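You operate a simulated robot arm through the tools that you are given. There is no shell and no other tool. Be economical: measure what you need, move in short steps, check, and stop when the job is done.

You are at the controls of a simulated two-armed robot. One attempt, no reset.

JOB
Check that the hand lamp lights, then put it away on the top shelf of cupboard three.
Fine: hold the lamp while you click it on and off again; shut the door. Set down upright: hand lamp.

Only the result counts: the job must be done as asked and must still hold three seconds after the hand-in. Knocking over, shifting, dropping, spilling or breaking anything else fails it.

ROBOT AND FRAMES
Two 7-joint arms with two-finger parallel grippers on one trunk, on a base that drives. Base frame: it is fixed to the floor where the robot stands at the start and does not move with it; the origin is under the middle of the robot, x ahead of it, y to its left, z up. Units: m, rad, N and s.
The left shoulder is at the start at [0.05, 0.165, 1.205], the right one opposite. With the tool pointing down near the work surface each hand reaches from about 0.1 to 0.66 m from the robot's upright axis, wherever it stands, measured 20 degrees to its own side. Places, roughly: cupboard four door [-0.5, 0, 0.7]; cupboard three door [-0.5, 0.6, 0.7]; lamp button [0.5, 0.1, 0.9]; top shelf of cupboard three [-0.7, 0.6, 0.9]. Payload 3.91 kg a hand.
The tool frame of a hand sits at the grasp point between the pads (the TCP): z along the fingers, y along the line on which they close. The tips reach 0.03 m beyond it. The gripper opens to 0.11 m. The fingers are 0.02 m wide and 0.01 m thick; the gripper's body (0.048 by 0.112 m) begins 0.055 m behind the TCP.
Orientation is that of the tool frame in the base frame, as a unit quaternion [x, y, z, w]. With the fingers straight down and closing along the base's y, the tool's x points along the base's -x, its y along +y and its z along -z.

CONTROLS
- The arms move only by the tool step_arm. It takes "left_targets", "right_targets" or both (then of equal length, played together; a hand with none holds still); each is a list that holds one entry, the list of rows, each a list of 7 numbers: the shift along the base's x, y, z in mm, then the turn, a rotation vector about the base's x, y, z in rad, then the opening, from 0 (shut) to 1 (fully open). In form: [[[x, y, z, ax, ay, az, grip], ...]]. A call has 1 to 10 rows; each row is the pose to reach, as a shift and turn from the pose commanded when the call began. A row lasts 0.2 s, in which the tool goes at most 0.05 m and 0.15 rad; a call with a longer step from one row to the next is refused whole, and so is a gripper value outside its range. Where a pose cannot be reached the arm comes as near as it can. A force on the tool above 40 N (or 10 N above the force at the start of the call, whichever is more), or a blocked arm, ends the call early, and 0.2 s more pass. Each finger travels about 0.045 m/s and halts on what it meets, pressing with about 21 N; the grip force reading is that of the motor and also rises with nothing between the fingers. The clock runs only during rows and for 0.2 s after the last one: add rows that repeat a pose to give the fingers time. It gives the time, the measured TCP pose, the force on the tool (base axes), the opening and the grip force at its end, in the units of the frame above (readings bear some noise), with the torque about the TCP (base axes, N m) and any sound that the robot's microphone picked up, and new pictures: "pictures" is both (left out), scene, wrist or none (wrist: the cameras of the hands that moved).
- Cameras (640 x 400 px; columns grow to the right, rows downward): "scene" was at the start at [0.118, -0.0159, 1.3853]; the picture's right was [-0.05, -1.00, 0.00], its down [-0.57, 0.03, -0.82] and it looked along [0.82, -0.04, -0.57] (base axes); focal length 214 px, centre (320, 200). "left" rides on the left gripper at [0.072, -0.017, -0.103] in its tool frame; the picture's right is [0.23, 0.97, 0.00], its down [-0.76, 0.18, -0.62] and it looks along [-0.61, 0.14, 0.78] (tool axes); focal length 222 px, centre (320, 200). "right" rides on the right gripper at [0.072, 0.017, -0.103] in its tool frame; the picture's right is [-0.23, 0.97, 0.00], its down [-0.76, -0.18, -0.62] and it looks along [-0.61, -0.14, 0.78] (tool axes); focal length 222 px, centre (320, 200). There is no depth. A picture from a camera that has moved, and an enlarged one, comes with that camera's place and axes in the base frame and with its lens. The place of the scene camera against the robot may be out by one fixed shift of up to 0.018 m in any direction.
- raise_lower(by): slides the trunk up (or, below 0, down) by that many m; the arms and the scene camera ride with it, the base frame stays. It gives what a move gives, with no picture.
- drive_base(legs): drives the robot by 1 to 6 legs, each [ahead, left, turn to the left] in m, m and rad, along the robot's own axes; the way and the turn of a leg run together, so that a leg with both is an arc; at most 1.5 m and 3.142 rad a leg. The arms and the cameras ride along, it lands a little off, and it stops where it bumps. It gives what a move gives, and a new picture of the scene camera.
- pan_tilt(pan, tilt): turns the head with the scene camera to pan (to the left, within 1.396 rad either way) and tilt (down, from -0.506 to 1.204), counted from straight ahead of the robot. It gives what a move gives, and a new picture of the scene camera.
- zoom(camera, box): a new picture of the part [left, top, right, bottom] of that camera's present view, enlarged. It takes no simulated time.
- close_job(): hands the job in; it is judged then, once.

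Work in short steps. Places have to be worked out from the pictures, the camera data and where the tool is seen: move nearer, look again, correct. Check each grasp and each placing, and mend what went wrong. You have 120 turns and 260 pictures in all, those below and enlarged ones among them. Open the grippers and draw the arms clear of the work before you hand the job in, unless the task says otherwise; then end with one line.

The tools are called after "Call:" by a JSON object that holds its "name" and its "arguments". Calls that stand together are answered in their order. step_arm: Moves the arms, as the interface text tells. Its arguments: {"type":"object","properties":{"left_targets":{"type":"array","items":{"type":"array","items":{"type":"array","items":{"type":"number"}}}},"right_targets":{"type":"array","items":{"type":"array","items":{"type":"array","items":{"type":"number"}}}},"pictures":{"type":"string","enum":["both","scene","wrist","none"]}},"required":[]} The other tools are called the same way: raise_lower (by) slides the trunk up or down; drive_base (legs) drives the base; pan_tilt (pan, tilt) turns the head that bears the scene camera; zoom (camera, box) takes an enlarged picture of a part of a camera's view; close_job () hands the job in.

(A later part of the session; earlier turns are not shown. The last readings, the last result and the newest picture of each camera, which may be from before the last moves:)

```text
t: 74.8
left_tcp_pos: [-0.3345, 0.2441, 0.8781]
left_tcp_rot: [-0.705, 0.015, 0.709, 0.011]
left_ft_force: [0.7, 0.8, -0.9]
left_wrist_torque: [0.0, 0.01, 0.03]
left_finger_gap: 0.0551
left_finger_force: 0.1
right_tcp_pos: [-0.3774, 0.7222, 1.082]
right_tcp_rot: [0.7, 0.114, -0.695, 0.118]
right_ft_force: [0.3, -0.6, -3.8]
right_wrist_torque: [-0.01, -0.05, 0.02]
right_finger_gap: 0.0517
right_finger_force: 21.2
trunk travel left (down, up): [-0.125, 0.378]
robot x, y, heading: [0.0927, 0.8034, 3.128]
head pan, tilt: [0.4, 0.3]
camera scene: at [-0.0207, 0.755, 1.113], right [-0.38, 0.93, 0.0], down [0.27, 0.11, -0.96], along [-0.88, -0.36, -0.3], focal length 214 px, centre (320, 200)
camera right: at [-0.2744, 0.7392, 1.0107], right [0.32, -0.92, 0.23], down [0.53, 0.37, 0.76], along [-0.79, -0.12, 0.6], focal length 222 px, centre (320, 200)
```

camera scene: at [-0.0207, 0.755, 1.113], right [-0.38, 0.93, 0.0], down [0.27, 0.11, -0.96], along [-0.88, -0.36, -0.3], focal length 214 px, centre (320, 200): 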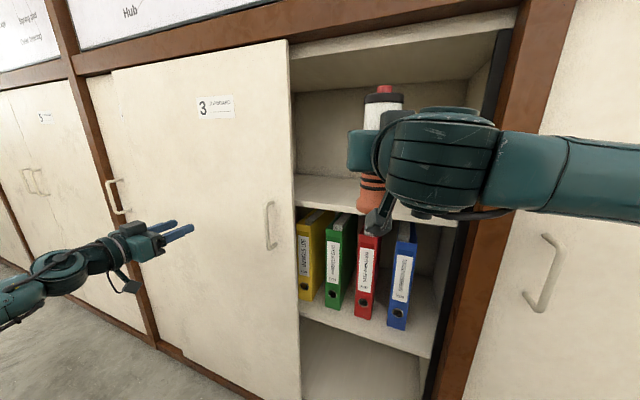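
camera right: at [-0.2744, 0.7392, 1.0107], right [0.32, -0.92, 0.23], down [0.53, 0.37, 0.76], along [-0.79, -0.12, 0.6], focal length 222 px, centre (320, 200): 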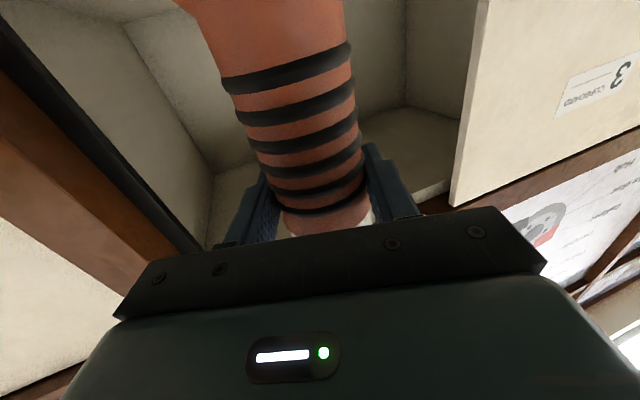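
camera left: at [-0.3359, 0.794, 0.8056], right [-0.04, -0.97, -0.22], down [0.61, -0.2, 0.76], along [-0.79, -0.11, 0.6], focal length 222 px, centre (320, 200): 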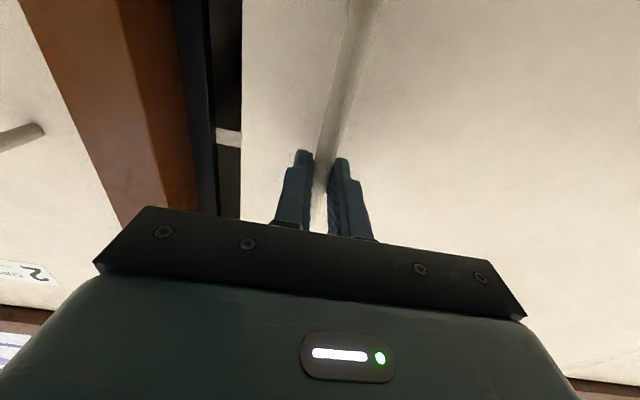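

The lamp is lined up, with its bottom about 60 mm above shelf level. I'll move it straight in, to x≈-0.63.

Call:
{"name": "step_arm", "arguments": {"right_targets": [[[-30, -3, 0, 0, 0, 0, 0], [-60, -6, 0, 0, 0, 0, 0], [-90, -9, 0, 0, 0, 0, 0], [-120, -12, 0, 0, 0, 0, 0], [-150, -15, 0, 0, 0, 0, 0], [-180, -18, 0, 0, 0, 0, 0], [-210, -21, 0, 0, 0, 0, 0], [-235, -24, 0, 0, 0, 0, 0], [-255, -26, 0, 0, 0, 0, 0], [-255, -26, 0, 0, 0, 0, 0]]]}}

Call:
{"name": "zoom", "arguments": {"camera": "scene", "box": [270, 60, 530, 260]}}

```text
t: 77.0
left_tcp_pos: [-0.3339, 0.2451, 0.8772]
left_tcp_rot: [-0.705, 0.015, 0.709, 0.011]
left_ft_force: [-0.2, 0.6, 0.3]
left_wrist_torque: [0.01, -0.01, 0.01]
left_finger_gap: 0.0548
left_finger_force: 0.0
right_tcp_pos: [-0.6351, 0.6967, 1.0836]
right_tcp_rot: [0.7, 0.116, -0.694, 0.119]
right_ft_force: [0.1, -0.1, -3.4]
right_wrist_torque: [0.02, -0.01, 0.01]
right_finger_gap: 0.0521
right_finger_force: 21.2
trunk travel left (down, up): [-0.125, 0.378]
robot x, y, heading: [0.0912, 0.7977, 3.131]
head pan, tilt: [0.4, 0.3]
camera scene: at [-0.0208, 0.755, 1.113], right [-0.38, 0.93, 0.0], down [0.27, 0.11, -0.96], along [-0.88, -0.36, -0.3], focal length 214 px, centre (320, 200)
camera right: at [-0.531, 0.7138, 1.011], right [0.32, -0.92, 0.23], down [0.52, 0.37, 0.76], along [-0.79, -0.12, 0.6], focal length 222 px, centre (320, 200)
```

scene: 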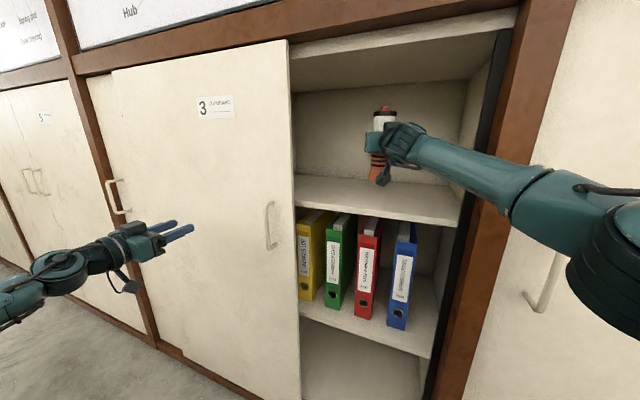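
right: 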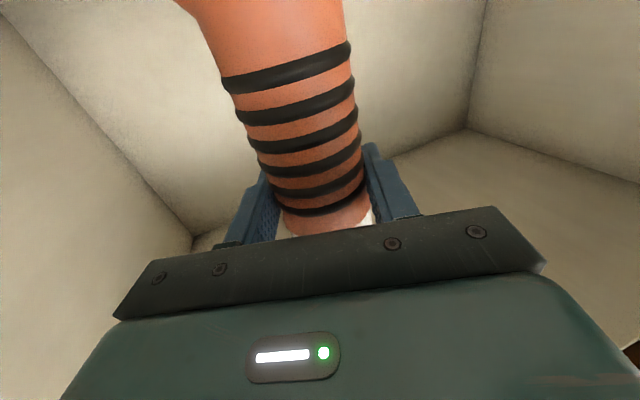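

```text
2.00 times, centred on (400, 160) of scene
camera zoom: at [-0.0208, 0.755, 1.113], right [-0.38, 0.93, 0.0], down [0.27, 0.11, -0.96], along [-0.88, -0.36, -0.3], focal length 429 px, centre (160, 280)
```

zoom: 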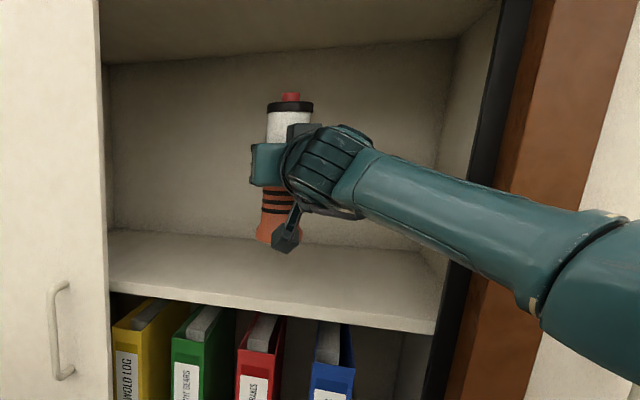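

The lamp is well over the shelf and upright. I'll lower it 45 mm, then go in fine steps to feel the contact.

Call:
{"name": "step_arm", "arguments": {"right_targets": [[[0, 0, -10, 0, 0, 0, 0], [0, 0, -20, 0, 0, 0, 0], [0, 0, -30, 0, 0, 0, 0], [0, 0, -40, 0, 0, 0, 0], [0, 0, -45, 0, 0, 0, 0]]], "pictures": "scene"}}

Call:
{"name": "zoom", "arguments": {"camera": "scene", "box": [340, 90, 440, 230]}}

```text
t: 78.2
left_tcp_pos: [-0.3336, 0.2434, 0.8779]
left_tcp_rot: [-0.705, 0.014, 0.709, 0.01]
left_ft_force: [0.2, 0.0, -0.5]
left_wrist_torque: [-0.01, -0.04, -0.01]
left_finger_gap: 0.0552
left_finger_force: 0.0
right_tcp_pos: [-0.6357, 0.6968, 1.0373]
right_tcp_rot: [0.7, 0.115, -0.695, 0.119]
right_ft_force: [0.3, 0.1, -3.5]
right_wrist_torque: [0.04, 0.0, 0.02]
right_finger_gap: 0.0521
right_finger_force: 20.9
trunk travel left (down, up): [-0.125, 0.378]
robot x, y, heading: [0.095, 0.8023, 3.134]
head pan, tilt: [0.4, 0.3]
camera scene: at [-0.0208, 0.7551, 1.113], right [-0.38, 0.93, 0.0], down [0.27, 0.11, -0.96], along [-0.88, -0.36, -0.3], focal length 214 px, centre (320, 200)
```

scene: 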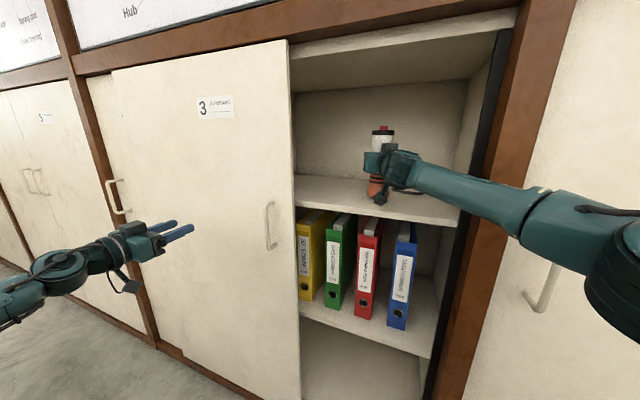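

```text
2.86 times, centred on (390, 160) of scene
camera zoom: at [-0.0208, 0.7551, 1.113], right [-0.38, 0.93, 0.0], down [0.27, 0.11, -0.96], along [-0.88, -0.36, -0.3], focal length 613 px, centre (120, 314)
```

zoom: 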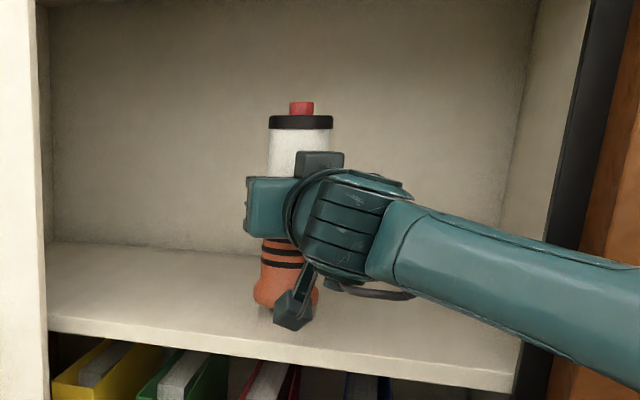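

The lamp is only 1–2 cm above the shelf. I'll lower in 2 mm steps.

Call:
{"name": "step_arm", "arguments": {"right_targets": [[[0, 0, -2, 0, 0, 0, 0], [0, 0, -4, 0, 0, 0, 0], [0, 0, -6, 0, 0, 0, 0], [0, 0, -8, 0, 0, 0, 0], [0, 0, -10, 0, 0, 0, 0], [0, 0, -10, 0, 0, 0, 0]]], "pictures": "none"}}

Call:
{"name": "zoom", "arguments": {"camera": "scene", "box": [340, 90, 440, 230]}}

```text
t: 79.7
left_tcp_pos: [-0.3331, 0.2437, 0.8768]
left_tcp_rot: [-0.705, 0.015, 0.709, 0.011]
left_ft_force: [0.3, 0.1, -0.4]
left_wrist_torque: [0.01, -0.02, 0.0]
left_finger_gap: 0.0551
left_finger_force: 0.0
right_tcp_pos: [-0.6346, 0.6971, 1.0271]
right_tcp_rot: [0.7, 0.115, -0.695, 0.118]
right_ft_force: [-0.1, 0.1, -2.5]
right_wrist_torque: [0.03, -0.01, 0.01]
right_finger_gap: 0.0519
right_finger_force: 20.2
trunk travel left (down, up): [-0.125, 0.378]
robot x, y, heading: [0.094, 0.8035, 3.136]
head pan, tilt: [0.4, 0.3]
```

```text
2.86 times, centred on (390, 160) of scene
camera zoom: at [-0.0208, 0.7551, 1.113], right [-0.38, 0.93, 0.0], down [0.27, 0.11, -0.96], along [-0.88, -0.36, -0.3], focal length 613 px, centre (120, 314)
```

zoom: 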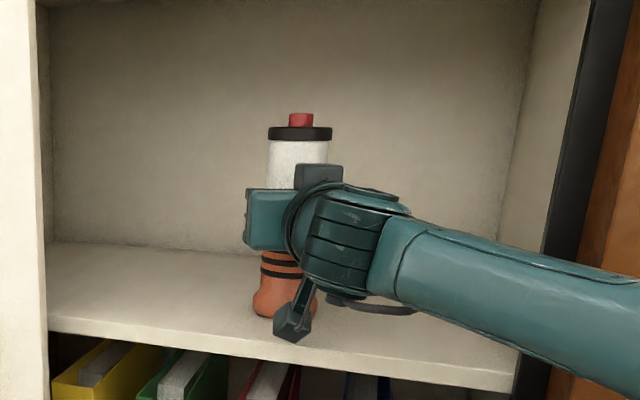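

Not seated yet, so I'll keep lowering in small steps.

Call:
{"name": "step_arm", "arguments": {"right_targets": [[[0, 0, -1.5, 0, 0, 0, 0], [0, 0, -3, 0, 0, 0, 0], [0, 0, -4.5, 0, 0, 0, 0], [0, 0, -4.5, 0, 0, 0, 0]]], "pictures": "none"}}

Call:
{"name": "step_arm", "arguments": {"right_targets": [[[0, 0, -1.5, 0, 0, 0, 0], [0, 0, -3, 0, 0, 0, 0], [0, 0, -3, 0, 0, 0, 0]]], "pictures": "none"}}

Call:
{"name": "zoom", "arguments": {"camera": "scene", "box": [340, 90, 440, 230]}}

```text
t: 80.7
left_tcp_pos: [-0.3337, 0.2442, 0.8777]
left_tcp_rot: [-0.705, 0.014, 0.709, 0.011]
left_ft_force: [0.1, 0.1, 0.6]
left_wrist_torque: [-0.01, 0.01, 0.05]
left_finger_gap: 0.0551
left_finger_force: 0.0
right_tcp_pos: [-0.6343, 0.6968, 1.0265]
right_tcp_rot: [0.699, 0.116, -0.696, 0.119]
right_ft_force: [-2.8, -1.6, 5.2]
right_wrist_torque: [0.02, 0.49, 0.12]
right_finger_gap: 0.0519
right_finger_force: 20.5
trunk travel left (down, up): [-0.125, 0.378]
robot x, y, heading: [0.0974, 0.8024, 3.126]
head pan, tilt: [0.4, 0.3]
```

```text
t: 81.5
left_tcp_pos: [-0.3332, 0.2436, 0.8779]
left_tcp_rot: [-0.705, 0.016, 0.709, 0.012]
left_ft_force: [-0.3, 0.3, -0.2]
left_wrist_torque: [-0.02, 0.02, 0.0]
left_finger_gap: 0.0551
left_finger_force: 0.0
right_tcp_pos: [-0.6328, 0.6981, 1.0229]
right_tcp_rot: [0.698, 0.115, -0.697, 0.118]
right_ft_force: [-2.3, -1.8, 18.5]
right_wrist_torque: [0.29, 0.19, 0.08]
right_finger_gap: 0.0522
right_finger_force: 20.8
trunk travel left (down, up): [-0.125, 0.378]
robot x, y, heading: [0.0976, 0.8024, 3.133]
head pan, tilt: [0.4, 0.3]
```

```text
2.86 times, centred on (390, 160) of scene
camera zoom: at [-0.0189, 0.7552, 1.1134], right [-0.38, 0.93, 0.0], down [0.27, 0.11, -0.96], along [-0.88, -0.36, -0.29], focal length 613 px, centre (120, 314)
```

zoom: 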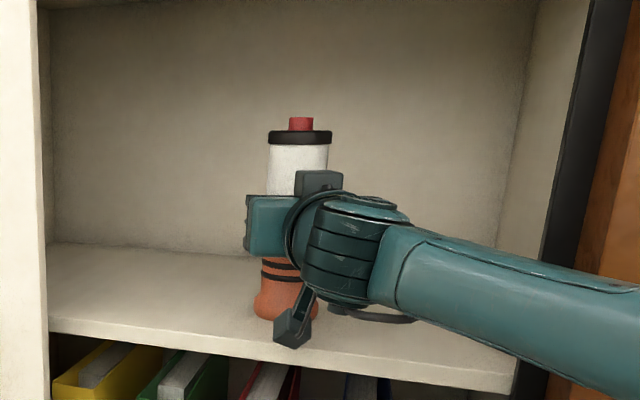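

The lamp has touched the shelf, with 18 N upward and little torque. I'll relieve the press by about 3 mm and open the fingers.

Call:
{"name": "step_arm", "arguments": {"right_targets": [[[0, 0, 1.5, 0, 0, 0, 0], [0, 0, 3, 0, 0, 0, 0], [0, 0, 3, 0, 0, 0, 0.5], [0, 0, 3, 0, 0, 0, 0.6], [0, 0, 3, 0, 0, 0, 0.75], [0, 0, 3, 0, 0, 0, 0.9], [0, 0, 3, 0, 0, 0, 1], [0, 0, 3, 0, 0, 0, 1], [0, 0, 3, 0, 0, 0, 1]]]}}

Call:
{"name": "zoom", "arguments": {"camera": "scene", "box": [340, 90, 440, 230]}}

```text
t: 83.5
left_tcp_pos: [-0.3327, 0.2452, 0.8771]
left_tcp_rot: [-0.706, 0.014, 0.708, 0.011]
left_ft_force: [0.4, 0.9, -0.1]
left_wrist_torque: [0.0, 0.0, 0.0]
left_finger_gap: 0.055
left_finger_force: 0.1
right_tcp_pos: [-0.6338, 0.6961, 1.0229]
right_tcp_rot: [0.7, 0.114, -0.695, 0.118]
right_ft_force: [-0.1, -0.5, 0.1]
right_wrist_torque: [-0.02, 0.02, 0.01]
right_finger_gap: 0.1098
right_finger_force: 0.2
trunk travel left (down, up): [-0.125, 0.378]
robot x, y, heading: [0.0924, 0.8004, 3.135]
head pan, tilt: [0.4, 0.3]
camera scene: at [-0.0204, 0.7551, 1.1131], right [-0.38, 0.93, 0.0], down [0.27, 0.11, -0.96], along [-0.88, -0.36, -0.3], focal length 214 px, centre (320, 200)
camera right: at [-0.5301, 0.7138, 0.9509], right [0.32, -0.92, 0.23], down [0.53, 0.37, 0.76], along [-0.79, -0.12, 0.6], focal length 222 px, centre (320, 200)
```

scene: 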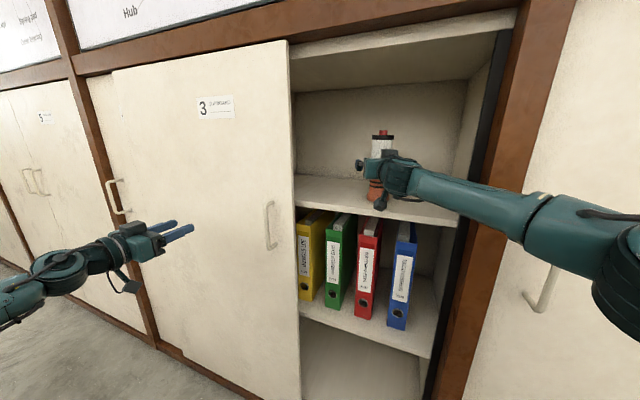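
right: 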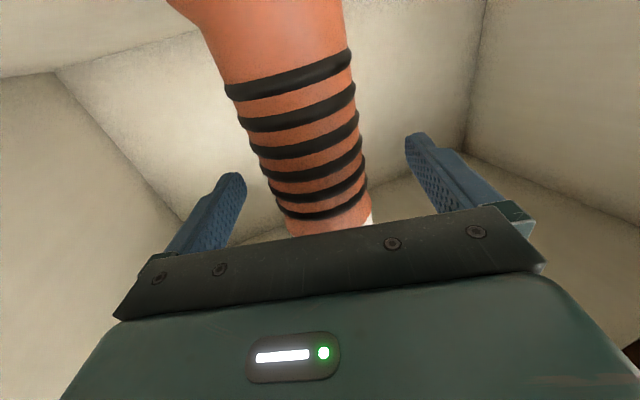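

```text
2.86 times, centred on (390, 160) of scene
camera zoom: at [-0.0204, 0.7551, 1.1131], right [-0.38, 0.93, 0.0], down [0.27, 0.11, -0.96], along [-0.88, -0.36, -0.3], focal length 613 px, centre (120, 314)
```

zoom: 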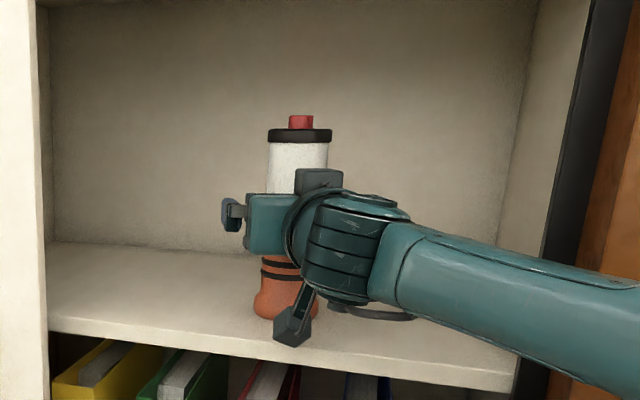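

The lamp stands upright and free. I'll withdraw the right hand along its own axis, then straight out of the cupboard.

Call:
{"name": "step_arm", "arguments": {"right_targets": [[[19, 7, 0, 0, 0, 0, 1], [38, 13.5, 0, 0, 0, 0, 1], [57, 20, 0, 0, 0, 0, 1], [76, 27, 0, 0, 0, 0, 1], [95, 34, 0, 0, 0, 0, 1], [115, 41, 0, 0, 0, 0, 1], [150, 45, 0, 0, 0, 0, 1], [190, 50, 0, 0, 0, 0, 1], [230, 60, 0, 0, 0, 0, 1], [250, 70, 0, 0, 0, 0, 1]]], "pictures": "scene"}}

Call:
{"name": "zoom", "arguments": {"camera": "scene", "box": [270, 60, 530, 260]}}

```text
t: 85.7
left_tcp_pos: [-0.3345, 0.2433, 0.8773]
left_tcp_rot: [-0.705, 0.015, 0.709, 0.011]
left_ft_force: [0.4, 0.3, 0.3]
left_wrist_torque: [-0.02, -0.02, 0.03]
left_finger_gap: 0.0548
left_finger_force: 0.0
right_tcp_pos: [-0.3828, 0.7684, 1.0251]
right_tcp_rot: [0.7, 0.115, -0.695, 0.118]
right_ft_force: [0.5, 0.0, 0.1]
right_wrist_torque: [-0.03, 0.0, 0.02]
right_finger_gap: 0.1098
right_finger_force: 0.1
trunk travel left (down, up): [-0.125, 0.378]
robot x, y, heading: [0.0959, 0.8036, 3.128]
head pan, tilt: [0.4, 0.3]
camera scene: at [-0.0204, 0.7552, 1.1131], right [-0.38, 0.93, 0.0], down [0.27, 0.11, -0.96], along [-0.88, -0.36, -0.3], focal length 214 px, centre (320, 200)
```

scene: 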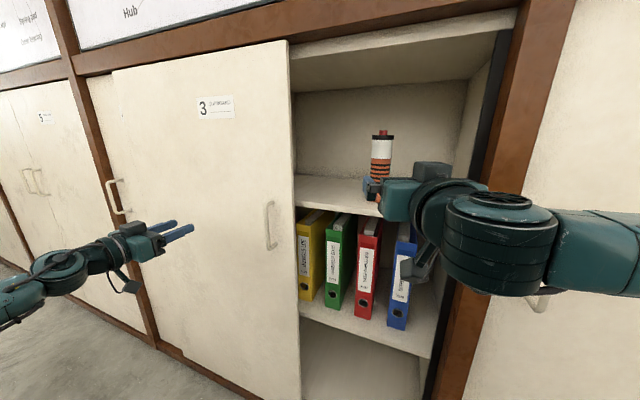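

```text
2.00 times, centred on (400, 160) of scene
camera zoom: at [-0.0204, 0.7552, 1.1131], right [-0.38, 0.93, 0.0], down [0.27, 0.11, -0.96], along [-0.88, -0.36, -0.3], focal length 429 px, centre (160, 280)
```

zoom: 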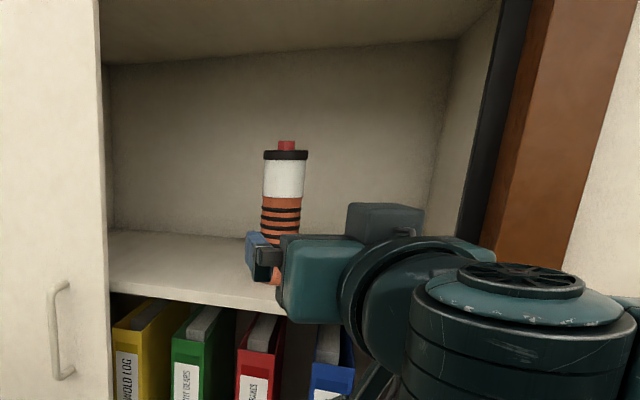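

The lamp stands alone on the shelf. I'll drive back 0.2 m to the right, to the earlier stance, then swing the right hand out of the door's way.

Call:
{"name": "drive_base", "arguments": {"legs": [[0, -0.2, 0]]}}

Call:
{"name": "step_arm", "arguments": {"right_targets": [[[10, 30, 0, 0, 0, 0, 1], [20, 60, 0, 0, 0, 0, 1], [30, 100, 0, 0, 0, 0, 1], [35, 140, 0, 0, 0, 0, 1], [35, 170, 0, 0, 0, 0, 1], [35, 170, 0, 0, 0, 0, 1]]], "left_targets": [[[0, 0, 0, 0, 0, 0, 0.6], [0, 0, 0, 0, 0, 0, 0.7], [0, 0, 0, 0, 0, 0, 0.7], [0, 0, 0, 0, 0, 0, 0.7], [0, 0, 0, 0, 0, 0, 0.7], [0, 0, 0, 0, 0, 0, 0.7]]]}}

```text
t: 88.0
left_tcp_pos: [-0.3321, 0.4405, 0.8774]
left_tcp_rot: [-0.705, 0.015, 0.709, 0.011]
left_ft_force: [-0.1, 0.5, -0.8]
left_wrist_torque: [-0.01, 0.03, -0.03]
left_finger_gap: 0.0551
left_finger_force: 0.0
right_tcp_pos: [-0.3809, 0.965, 1.0256]
right_tcp_rot: [0.7, 0.116, -0.695, 0.119]
right_ft_force: [0.1, 0.0, -0.1]
right_wrist_torque: [0.01, 0.0, -0.02]
right_finger_gap: 0.1102
right_finger_force: 0.0
trunk travel left (down, up): [-0.125, 0.378]
robot x, y, heading: [0.0981, 0.9994, 3.129]
head pan, tilt: [0.4, 0.3]
camera scene: at [-0.0183, 0.952, 1.1131], right [-0.38, 0.93, 0.0], down [0.27, 0.11, -0.96], along [-0.88, -0.36, -0.3], focal length 214 px, centre (320, 200)
```

scene: 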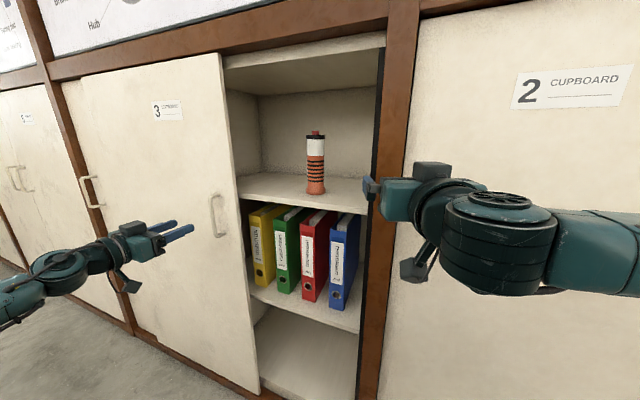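

```text
t: 89.4
left_tcp_pos: [-0.3328, 0.4412, 0.8775]
left_tcp_rot: [-0.706, 0.014, 0.708, 0.011]
left_ft_force: [-1.3, -0.1, 1.0]
left_wrist_torque: [0.03, 0.0, 0.0]
left_finger_gap: 0.077
left_finger_force: 0.1
right_tcp_pos: [-0.3481, 1.1356, 1.0237]
right_tcp_rot: [0.7, 0.116, -0.695, 0.119]
right_ft_force: [0.2, 0.0, -0.9]
right_wrist_torque: [-0.03, 0.01, -0.01]
right_finger_gap: 0.11
right_finger_force: 0.1
trunk travel left (down, up): [-0.125, 0.378]
robot x, y, heading: [0.098, 1.0, 3.126]
head pan, tilt: [0.4, 0.3]
camera scene: at [-0.0183, 0.952, 1.1131], right [-0.38, 0.93, 0.0], down [0.27, 0.11, -0.96], along [-0.88, -0.36, -0.3], focal length 214 px, centre (320, 200)
camera right: at [-0.2446, 1.1527, 0.9517], right [0.32, -0.92, 0.23], down [0.53, 0.37, 0.76], along [-0.79, -0.12, 0.6], focal length 222 px, centre (320, 200)
camera left: at [-0.2277, 0.4528, 0.8041], right [-0.04, -0.97, -0.22], down [0.62, -0.2, 0.76], along [-0.78, -0.11, 0.61], focal length 222 px, centre (320, 200)
```

scene: 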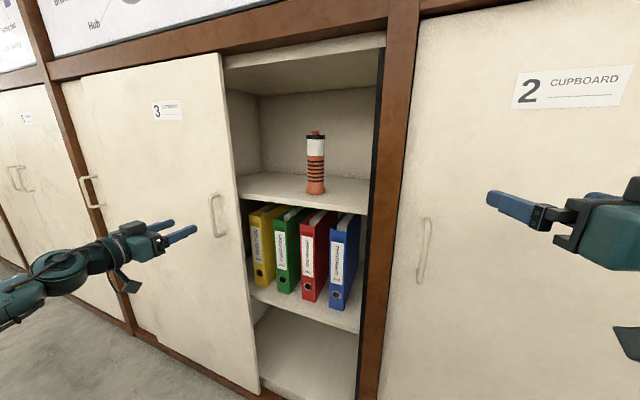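
right: 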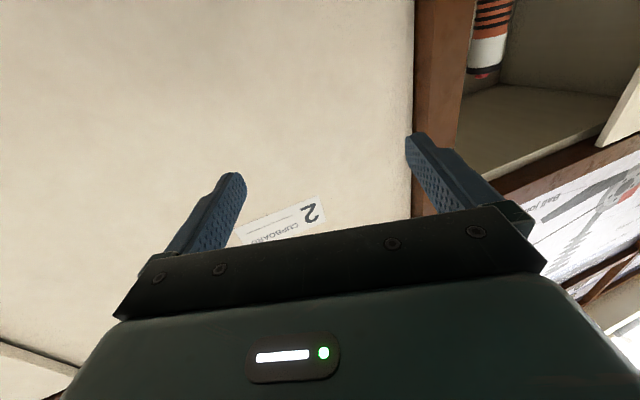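
left: 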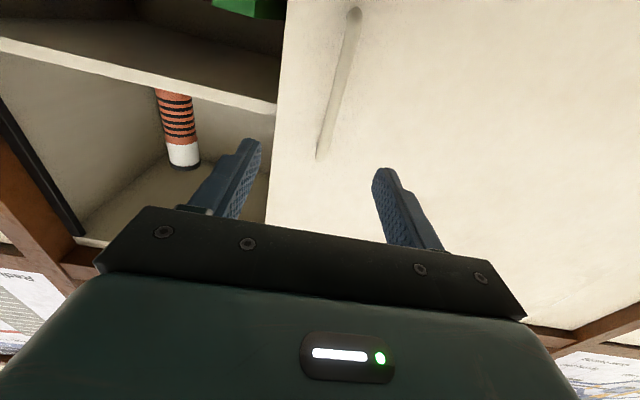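

The handle sits at about y 0.435, and the bar shows between the fingers. I'll advance the left hand onto the handle and grip it.

Call:
{"name": "step_arm", "arguments": {"left_targets": [[[-30, -5, 0, 0, 0, 0, 0.7], [-60, -5, 0, 0, 0, 0, 0.7], [-85, -5, 0, 0, 0, 0, 0.7], [-108, -5, 0, 0, 0, 0, 0.7], [-108, -5, 0, 0, 0, 0, 0.4], [-108, -5, 0, 0, 0, 0, 0.2], [-108, -5, 0, 0, 0, 0, 0], [-108, -5, 0, 0, 0, 0, 0], [-108, -5, 0, 0, 0, 0, 0]]], "pictures": "wrist"}}

```text
t: 91.4
left_tcp_pos: [-0.4386, 0.439, 0.8811]
left_tcp_rot: [-0.705, 0.014, 0.709, 0.011]
left_ft_force: [-2.6, -4.7, 1.2]
left_wrist_torque: [0.24, 0.11, 0.06]
left_finger_gap: 0.0119
left_finger_force: 40.5
right_tcp_pos: [-0.3491, 1.1362, 1.0238]
right_tcp_rot: [0.7, 0.116, -0.695, 0.119]
right_ft_force: [0.8, -0.3, 0.1]
right_wrist_torque: [0.02, 0.0, -0.02]
right_finger_gap: 0.1101
right_finger_force: 0.1
trunk travel left (down, up): [-0.125, 0.378]
robot x, y, heading: [0.0958, 1.0002, 3.131]
head pan, tilt: [0.4, 0.3]
camera left: at [-0.3341, 0.4498, 0.8069], right [-0.04, -0.97, -0.22], down [0.62, -0.2, 0.76], along [-0.78, -0.11, 0.61], focal length 222 px, centre (320, 200)
```

left: 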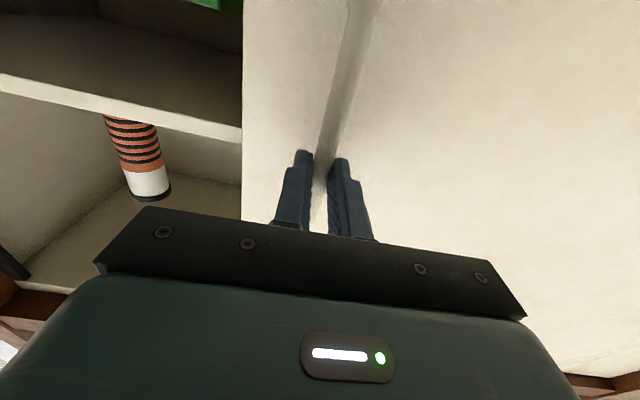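

The handle is gripped. I'll slide the door towards closed (+y), slowly enough not to jolt the shelf.

Call:
{"name": "step_arm", "arguments": {"left_targets": [[[0, 5, 0, 0, 0, 0, 0], [0, 18, 0, 0, 0, 0, 0], [0, 36, 0, 0, 0, 0, 0], [0, 58, 0, 0, 0, 0, 0], [0, 82, 0, 0, 0, 0, 0], [0, 106, 0, 0, 0, 0, 0], [0, 130, 0, 0, 0, 0, 0], [0, 154, 0, 0, 0, 0, 0], [0, 175, 0, 0, 0, 0, 0], [0, 190, 0, 0, 0, 0, 0]]], "pictures": "scene"}}

```text
t: 93.6
left_tcp_pos: [-0.4379, 0.6266, 0.8798]
left_tcp_rot: [-0.705, 0.016, 0.709, 0.013]
left_ft_force: [28.1, 0.9, -1.0]
left_wrist_torque: [0.37, 0.9, 0.0]
left_finger_gap: 0.0118
left_finger_force: 44.8
right_tcp_pos: [-0.3472, 1.136, 1.0252]
right_tcp_rot: [0.699, 0.116, -0.695, 0.119]
right_ft_force: [-0.2, -0.7, -1.0]
right_wrist_torque: [0.01, 0.02, -0.03]
right_finger_gap: 0.1099
right_finger_force: 0.1
trunk travel left (down, up): [-0.125, 0.378]
robot x, y, heading: [0.0952, 0.9998, 3.131]
head pan, tilt: [0.4, 0.3]
camera scene: at [-0.016, 0.9519, 1.1133], right [-0.38, 0.93, 0.0], down [0.27, 0.11, -0.96], along [-0.88, -0.36, -0.29], focal length 214 px, centre (320, 200)
```

scene: 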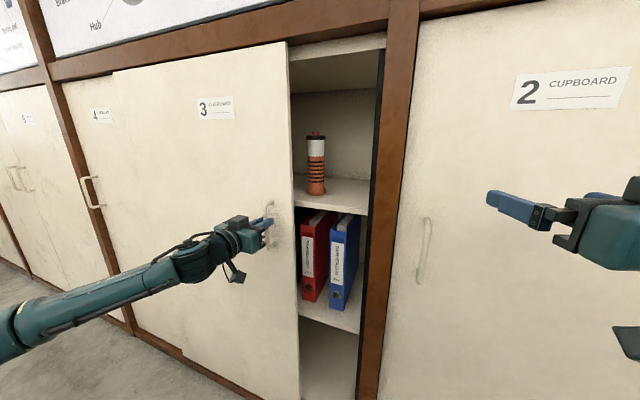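

The hand is pressing into the door by 28 N, so I'll ease off 3 mm in x and keep closing.

Call:
{"name": "step_arm", "arguments": {"left_targets": [[[2, 3, 0, 0, 0, 0, 0], [3, 18, 0, 0, 0, 0, 0], [3, 38, 0, 0, 0, 0, 0], [3, 62, 0, 0, 0, 0, 0], [3, 86, 0, 0, 0, 0, 0], [3, 110, 0, 0, 0, 0, 0], [3, 134, 0, 0, 0, 0, 0], [3, 158, 0, 0, 0, 0, 0], [3, 178, 0, 0, 0, 0, 0], [3, 190, 0, 0, 0, 0, 0]]], "pictures": "scene"}}

```text
t: 95.8
left_tcp_pos: [-0.4378, 0.8171, 0.8799]
left_tcp_rot: [-0.704, 0.015, 0.71, 0.011]
left_ft_force: [-32.3, 0.0, 20.5]
left_wrist_torque: [0.38, 0.67, 0.05]
left_finger_gap: 0.0115
left_finger_force: 45.4
right_tcp_pos: [-0.3489, 1.136, 1.0242]
right_tcp_rot: [0.7, 0.115, -0.695, 0.119]
right_ft_force: [-0.2, -0.4, 0.0]
right_wrist_torque: [0.02, 0.02, -0.04]
right_finger_gap: 0.1099
right_finger_force: 0.1
trunk travel left (down, up): [-0.125, 0.378]
robot x, y, heading: [0.1014, 0.9998, 3.133]
head pan, tilt: [0.4, 0.3]
camera scene: at [-0.0194, 0.9526, 1.113], right [-0.38, 0.93, 0.0], down [0.27, 0.11, -0.95], along [-0.88, -0.36, -0.3], focal length 214 px, centre (320, 200)
```

scene: 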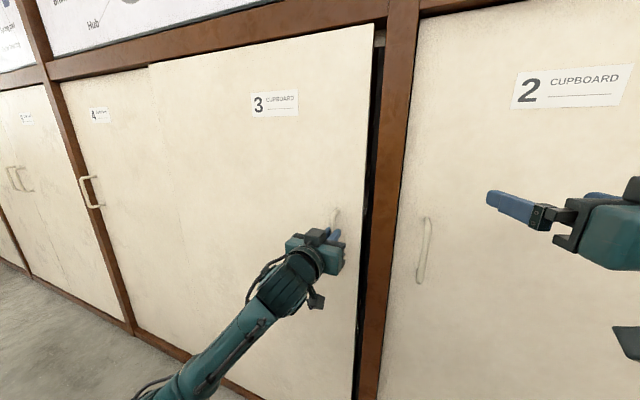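

About 23 mm remain. I'll ease the side forces and close slowly until it meets the stop.

Call:
{"name": "step_arm", "arguments": {"left_targets": [[[-2, 2, 1, 0, 0, 0, 0], [-3, 6, 2, 0, 0, 0, 0], [-3, 10, 2, 0, 0, 0, 0], [-3, 14, 2, 0, 0, 0, 0], [-3, 17, 2, 0, 0, 0, 0], [-3, 20, 2, 0, 0, 0, 0], [-3, 22, 2, 0, 0, 0, 0], [-3, 24, 2, 0, 0, 0, 0], [-3, 26, 2, 0, 0, 0, 0], [-3, 28, 2, 0, 0, 0, 0]]], "pictures": "scene"}}

Call:
{"name": "zoom", "arguments": {"camera": "scene", "box": [300, 10, 440, 200]}}

```text
t: 98.0
left_tcp_pos: [-0.4377, 0.8397, 0.8799]
left_tcp_rot: [-0.705, 0.013, 0.709, 0.01]
left_ft_force: [25.9, -21.3, -1.1]
left_wrist_torque: [0.29, 0.39, 0.34]
left_finger_gap: 0.0118
left_finger_force: 44.8
right_tcp_pos: [-0.3467, 1.1332, 1.0247]
right_tcp_rot: [0.699, 0.117, -0.696, 0.118]
right_ft_force: [-0.8, -0.4, 0.7]
right_wrist_torque: [-0.01, 0.0, 0.01]
right_finger_gap: 0.1099
right_finger_force: 0.0
trunk travel left (down, up): [-0.125, 0.378]
robot x, y, heading: [0.0976, 0.9986, 3.132]
head pan, tilt: [0.4, 0.3]
camera scene: at [-0.0161, 0.9499, 1.1132], right [-0.38, 0.92, 0.0], down [0.27, 0.11, -0.96], along [-0.88, -0.36, -0.29], focal length 214 px, centre (320, 200)
```

scene: 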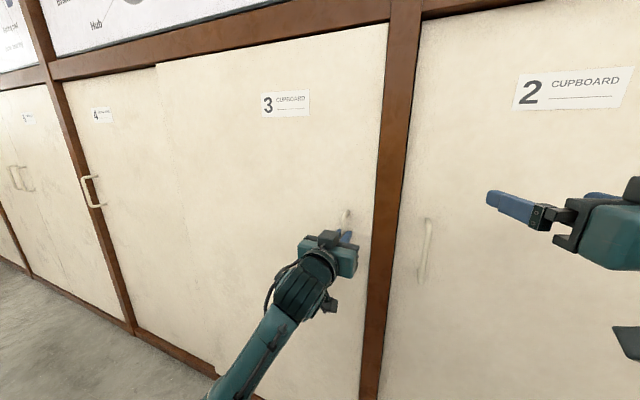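

```text
2.11 times, centred on (370, 105) of scene
camera zoom: at [-0.0161, 0.9499, 1.1132], right [-0.38, 0.92, 0.0], down [0.27, 0.11, -0.96], along [-0.88, -0.36, -0.29], focal length 452 px, centre (215, 400)
```

zoom: 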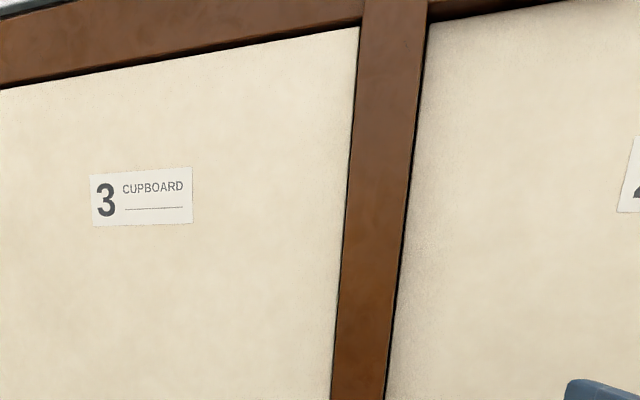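

The door is against its stop, with -21 N in y and no visible gap. I'll release the handle without moving sideways and draw back.

Call:
{"name": "step_arm", "arguments": {"left_targets": [[[1, 0, 0, 0, 0, 0, 0.2], [2, -1, 0, 0, 0, 0, 0.4], [2, -3, 0, 0, 0, 0, 0.6], [2, -3, 0, 0, 0, 0, 0.7], [2, -3, 0, 0, 0, 0, 0.7], [15, -3, 0, 0, 0, 0, 0.7], [40, -3, 0, 0, 0, 0, 0.7], [65, -3, 0, 0, 0, 0, 0.7], [85, -3, 0, 0, 0, 0, 0.7], [85, -3, 0, 0, 0, 0, 0.7]]]}}

Call:
{"name": "zoom", "arguments": {"camera": "scene", "box": [300, 10, 440, 200]}}

```text
t: 100.2
left_tcp_pos: [-0.3619, 0.8438, 0.8782]
left_tcp_rot: [-0.705, 0.015, 0.709, 0.012]
left_ft_force: [-0.9, 0.4, 1.2]
left_wrist_torque: [-0.01, -0.04, -0.01]
left_finger_gap: 0.0771
left_finger_force: 0.1
left hand out of reach, approached as far as the arm can: row 9, 10
right_tcp_pos: [-0.3479, 1.1354, 1.0237]
right_tcp_rot: [0.7, 0.114, -0.695, 0.117]
right_ft_force: [-0.1, 1.0, 0.0]
right_wrist_torque: [0.01, 0.02, 0.01]
right_finger_gap: 0.11
right_finger_force: 0.1
trunk travel left (down, up): [-0.125, 0.378]
robot x, y, heading: [0.0982, 1.0003, 3.132]
head pan, tilt: [0.4, 0.3]
camera scene: at [-0.0183, 0.952, 1.1131], right [-0.38, 0.93, 0.0], down [0.27, 0.11, -0.96], along [-0.88, -0.36, -0.3], focal length 214 px, centre (320, 200)
camera left: at [-0.2571, 0.8556, 0.8055], right [-0.04, -0.97, -0.22], down [0.62, -0.2, 0.76], along [-0.78, -0.11, 0.61], focal length 222 px, centre (320, 200)
```

scene: 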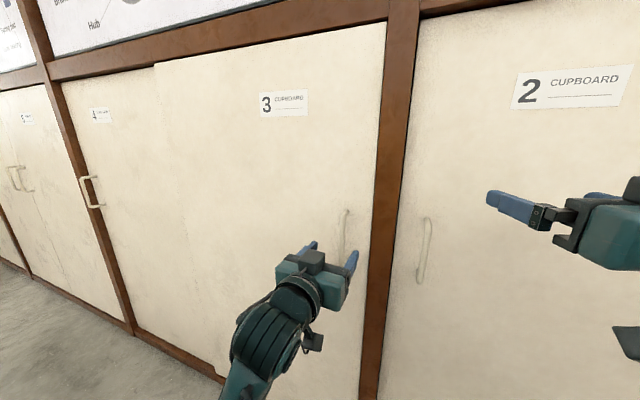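
left: 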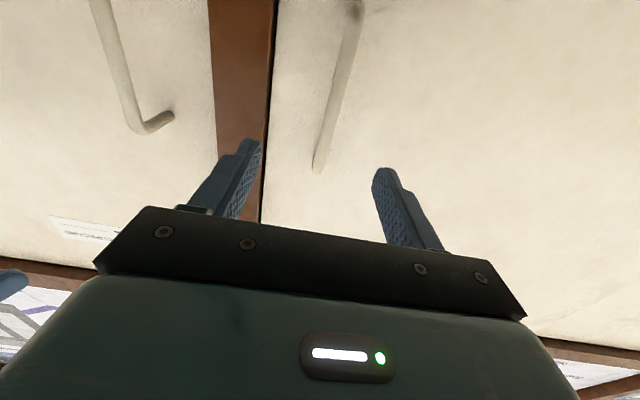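

```text
2.11 times, centred on (370, 105) of scene
camera zoom: at [-0.0183, 0.952, 1.1131], right [-0.38, 0.93, 0.0], down [0.27, 0.11, -0.96], along [-0.88, -0.36, -0.3], focal length 452 px, centre (215, 400)
```

zoom: 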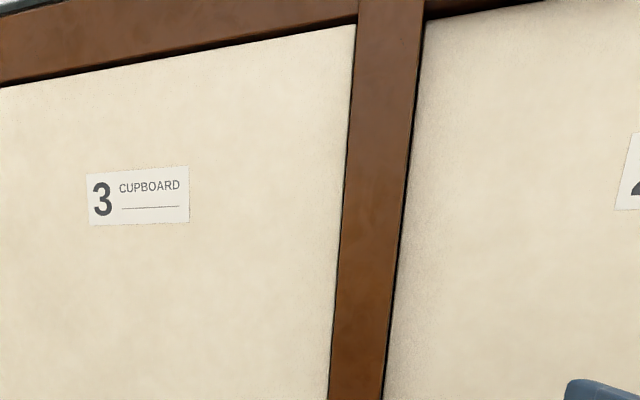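

The edge line looks slightly thicker than in the original closed view, so I may have dragged the door back 2–3 mm on release. I'll go around the bar again with a narrower gap and nudge it shut with one finger.

Call:
{"name": "step_arm", "arguments": {"left_targets": [[[0, -5, 0, 0, 0, 0, 0.45], [-25, -5, 0, 0, 0, 0, 0.4], [-50, -5, 0, 0, 0, 0, 0.4], [-78, -5, 0, 0, 0, 0, 0.4], [-78, 0, 0, 0, 0, 0, 0.4], [-78, 4, 0, 0, 0, 0, 0.4], [-78, 7, 0, 0, 0, 0, 0.4], [-78, 10, 0, 0, 0, 0, 0.4], [-78, 12, 0, 0, 0, 0, 0.4], [-78, 14, 0, 0, 0, 0, 0.4]]]}}

Call:
{"name": "zoom", "arguments": {"camera": "scene", "box": [300, 10, 440, 200]}}

```text
t: 102.4
left_tcp_pos: [-0.441, 0.8519, 0.8799]
left_tcp_rot: [-0.704, 0.02, 0.71, -0.001]
left_ft_force: [-0.7, -0.3, -0.1]
left_wrist_torque: [0.01, -0.02, 0.0]
left_finger_gap: 0.0441
left_finger_force: 0.0
right_tcp_pos: [-0.3489, 1.1352, 1.0246]
right_tcp_rot: [0.7, 0.115, -0.695, 0.119]
right_ft_force: [0.2, -0.4, -0.2]
right_wrist_torque: [0.01, 0.0, -0.01]
right_finger_gap: 0.1098
right_finger_force: 0.1
trunk travel left (down, up): [-0.125, 0.378]
robot x, y, heading: [0.0954, 0.9961, 3.13]
head pan, tilt: [0.4, 0.3]
camera scene: at [-0.0183, 0.952, 1.113], right [-0.38, 0.93, 0.0], down [0.27, 0.11, -0.96], along [-0.88, -0.36, -0.3], focal length 214 px, centre (320, 200)
camera left: at [-0.3375, 0.863, 0.8054], right [-0.03, -0.98, -0.2], down [0.63, -0.17, 0.76], along [-0.78, -0.1, 0.62], focal length 222 px, centre (320, 200)
```

scene: 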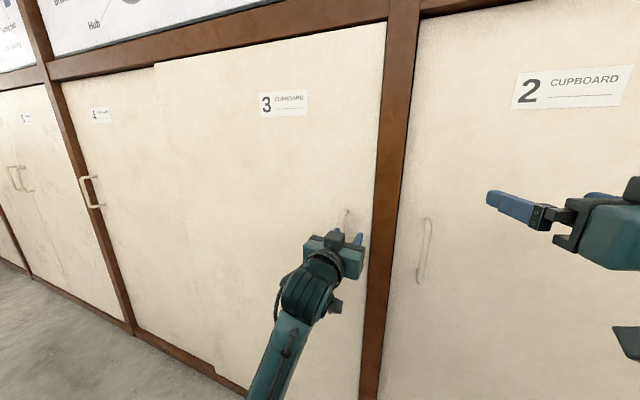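
left: 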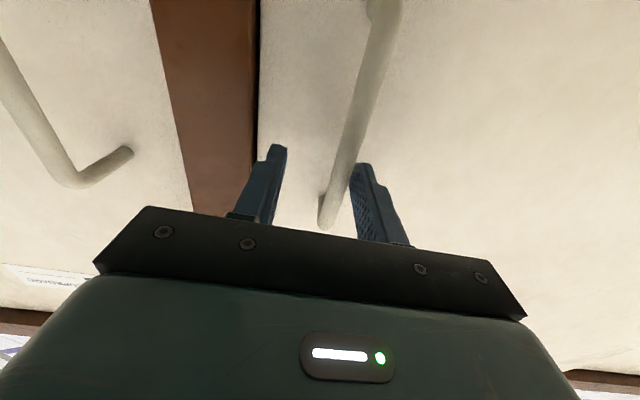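

```text
2.11 times, centred on (370, 105) of scene
camera zoom: at [-0.0183, 0.952, 1.113], right [-0.38, 0.93, 0.0], down [0.27, 0.11, -0.96], along [-0.88, -0.36, -0.3], focal length 452 px, centre (215, 400)
```

zoom: 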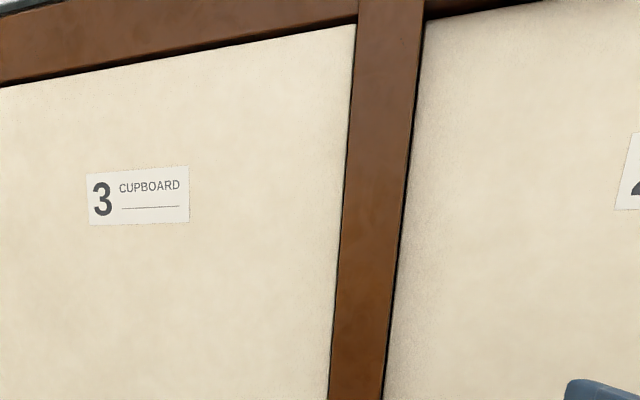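

The finger is just about on the bar with no load yet. I'll push +y in small steps until it resists.

Call:
{"name": "step_arm", "arguments": {"left_targets": [[[0, 2, 0, 0, 0, 0, 0.4], [0, 4, 0, 0, 0, 0, 0.4], [0, 6, 0, 0, 0, 0, 0.4], [0, 8, 0, 0, 0, 0, 0.4], [0, 10, 0, 0, 0, 0, 0.4], [0, 12, 0, 0, 0, 0, 0.4]]], "pictures": "none"}}

Call:
{"name": "zoom", "arguments": {"camera": "scene", "box": [300, 10, 440, 200]}}

```text
t: 103.8
left_tcp_pos: [-0.4434, 0.8511, 0.8804]
left_tcp_rot: [-0.699, 0.032, 0.713, -0.031]
left_ft_force: [0.4, 0.0, 0.7]
left_wrist_torque: [-0.02, 0.02, 0.01]
left_finger_gap: 0.0441
left_finger_force: 0.1
right_tcp_pos: [-0.3488, 1.1348, 1.0243]
right_tcp_rot: [0.7, 0.116, -0.695, 0.119]
right_ft_force: [-0.3, -0.2, -0.6]
right_wrist_torque: [-0.02, -0.02, 0.0]
right_finger_gap: 0.1098
right_finger_force: 0.1
trunk travel left (down, up): [-0.125, 0.378]
robot x, y, heading: [0.1007, 0.9968, 3.132]
head pan, tilt: [0.4, 0.3]
```

```text
2.11 times, centred on (370, 105) of scene
camera zoom: at [-0.0183, 0.952, 1.1132], right [-0.38, 0.93, 0.0], down [0.27, 0.11, -0.96], along [-0.88, -0.36, -0.3], focal length 452 px, centre (215, 400)
```

zoom: 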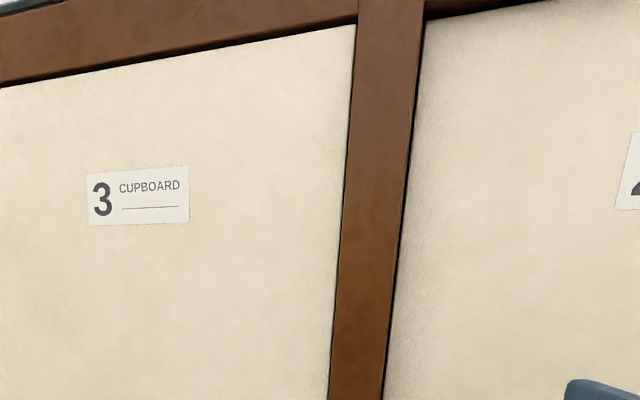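

The hand rotates instead of pushing, so the arm is awkward here. I'll measure the edge gap closely before deciding.

Call:
{"name": "zoom", "arguments": {"camera": "scene", "box": [364, 20, 424, 60]}}

Call:
{"name": "zoom", "arguments": {"camera": "scene", "box": [345, 300, 405, 340]}}

```text
10.00 times, centred on (394, 40) of scene
camera zoom: at [-0.0183, 0.952, 1.1132], right [-0.38, 0.93, 0.0], down [0.27, 0.11, -0.96], along [-0.88, -0.36, -0.3], focal length 2145 px, centre (-420, 1800)
```

zoom: 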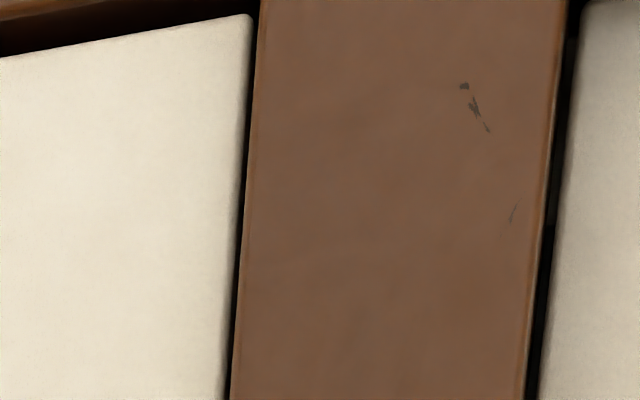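

```text
10.00 times, centred on (375, 320) of scene
camera zoom: at [-0.0183, 0.952, 1.1132], right [-0.38, 0.93, 0.0], down [0.27, 0.11, -0.96], along [-0.88, -0.36, -0.3], focal length 2145 px, centre (-230, -1000)
```

zoom: 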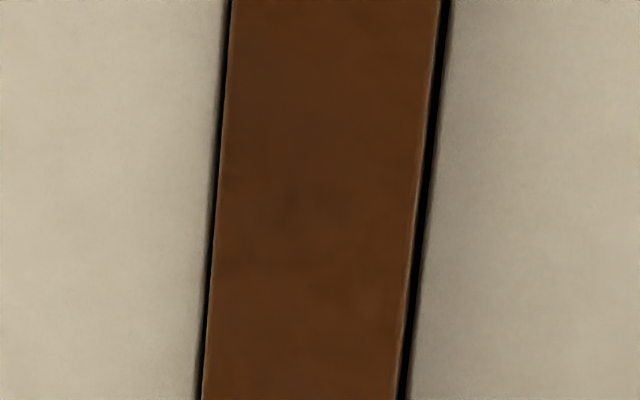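

The gap is only about 2 mm, much like the neighbouring door's. To be safe I'll close the fingers with the hand biased to +y, which presses the bar shut, then open again without moving sideways.

Call:
{"name": "step_arm", "arguments": {"left_targets": [[[0, 0, 0, 0, 0, 0, 0.2], [0, 0, 0, 0, 0, 0, 0], [0, 0, 0, 0, 0, 0, 0], [0, 0, 0, 0, 0, 0, 0]]], "pictures": "none"}}

Call:
{"name": "zoom", "arguments": {"camera": "scene", "box": [364, 20, 424, 60]}}

```text
t: 104.6
left_tcp_pos: [-0.4441, 0.8396, 0.8816]
left_tcp_rot: [-0.699, 0.023, 0.714, -0.04]
left_ft_force: [0.6, -4.8, 3.2]
left_wrist_torque: [0.46, -0.53, 0.08]
left_finger_gap: 0.0135
left_finger_force: 20.6
right_tcp_pos: [-0.3489, 1.1331, 1.0244]
right_tcp_rot: [0.7, 0.116, -0.694, 0.12]
right_ft_force: [-0.4, 0.2, -0.2]
right_wrist_torque: [0.02, 0.0, 0.01]
right_finger_gap: 0.1101
right_finger_force: 0.1
trunk travel left (down, up): [-0.125, 0.378]
robot x, y, heading: [0.0972, 0.9982, 3.134]
head pan, tilt: [0.4, 0.3]
stopped in row 4 (left hand): the force on the tool passed its limit at 43 N (the readings are from after the stop); the commanded pose is now the measured one
```

```text
10.00 times, centred on (394, 40) of scene
camera zoom: at [-0.0181, 0.9508, 1.1128], right [-0.38, 0.92, 0.0], down [0.27, 0.11, -0.96], along [-0.88, -0.36, -0.3], focal length 2145 px, centre (-420, 1800)
```

zoom: 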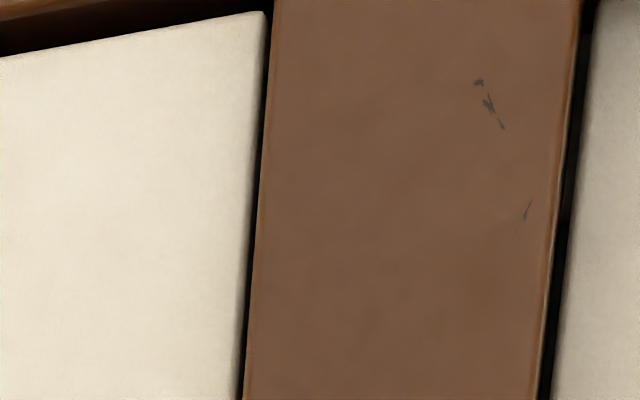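

A 43 N shove left the gap unchanged, so the door is fully shut. I'll release and withdraw straight back.

Call:
{"name": "step_arm", "arguments": {"left_targets": [[[0, 0, 0, 0, 0, 0, 0.2], [0, 0, 0, 0, 0, 0, 0.4], [0, 0, 0, 0, 0, 0, 0.6], [0, 0, 0, 0, 0, 0, 0.6], [10, 0, 0, 0, 0, 0, 0.6], [30, 0, 0, 0, 0, 0, 0.6], [50, 0, 0, 0, 0, 0, 0.6], [70, 0, 0, 0, 0, 0, 0.6], [85, 0, 0, 0, 0, 0, 0.6]]]}}

Call:
{"name": "zoom", "arguments": {"camera": "scene", "box": [364, 20, 424, 60]}}

```text
t: 106.8
left_tcp_pos: [-0.3585, 0.8314, 0.9195]
left_tcp_rot: [-0.656, 0.043, 0.749, -0.084]
left_ft_force: [-0.5, -0.9, -0.4]
left_wrist_torque: [0.02, 0.04, -0.02]
left_finger_gap: 0.0662
left_finger_force: 0.0
right_tcp_pos: [-0.3474, 1.1364, 1.0249]
right_tcp_rot: [0.698, 0.115, -0.696, 0.12]
right_ft_force: [1.0, -0.4, 0.0]
right_wrist_torque: [0.02, 0.0, 0.04]
right_finger_gap: 0.11
right_finger_force: 0.1
trunk travel left (down, up): [-0.125, 0.378]
robot x, y, heading: [0.0947, 0.9955, 3.134]
head pan, tilt: [0.4, 0.3]
stopped in row 9 (left hand): the arm was blocked; the commanded pose is now the measured one
camera scene: at [-0.0154, 0.9539, 1.1141], right [-0.38, 0.92, 0.0], down [0.27, 0.11, -0.96], along [-0.88, -0.36, -0.29], focal length 214 px, centre (320, 200)
camera left: at [-0.2654, 0.838, 0.8317], right [0.04, -1.0, -0.05], down [0.73, -0.01, 0.69], along [-0.69, -0.06, 0.72], focal length 222 px, centre (320, 200)
```

scene: 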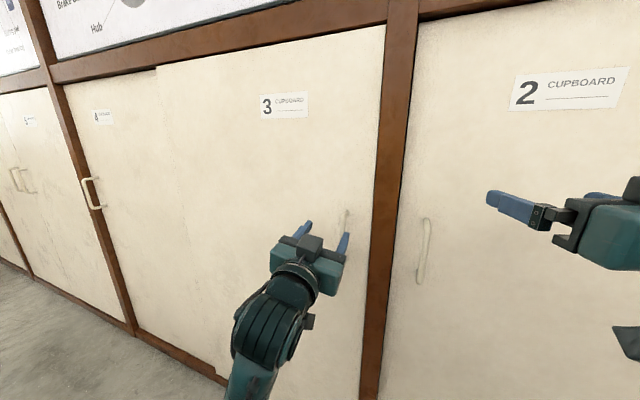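
left: 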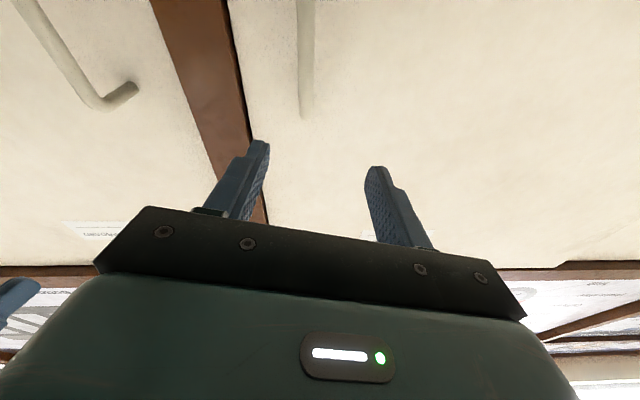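

```text
10.00 times, centred on (394, 40) of scene
camera zoom: at [-0.0154, 0.9539, 1.1141], right [-0.38, 0.92, 0.0], down [0.27, 0.11, -0.96], along [-0.88, -0.36, -0.29], focal length 2145 px, centre (-420, 1800)
```

zoom: 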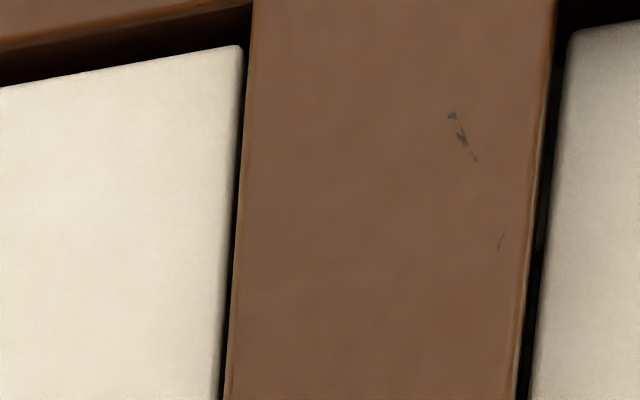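

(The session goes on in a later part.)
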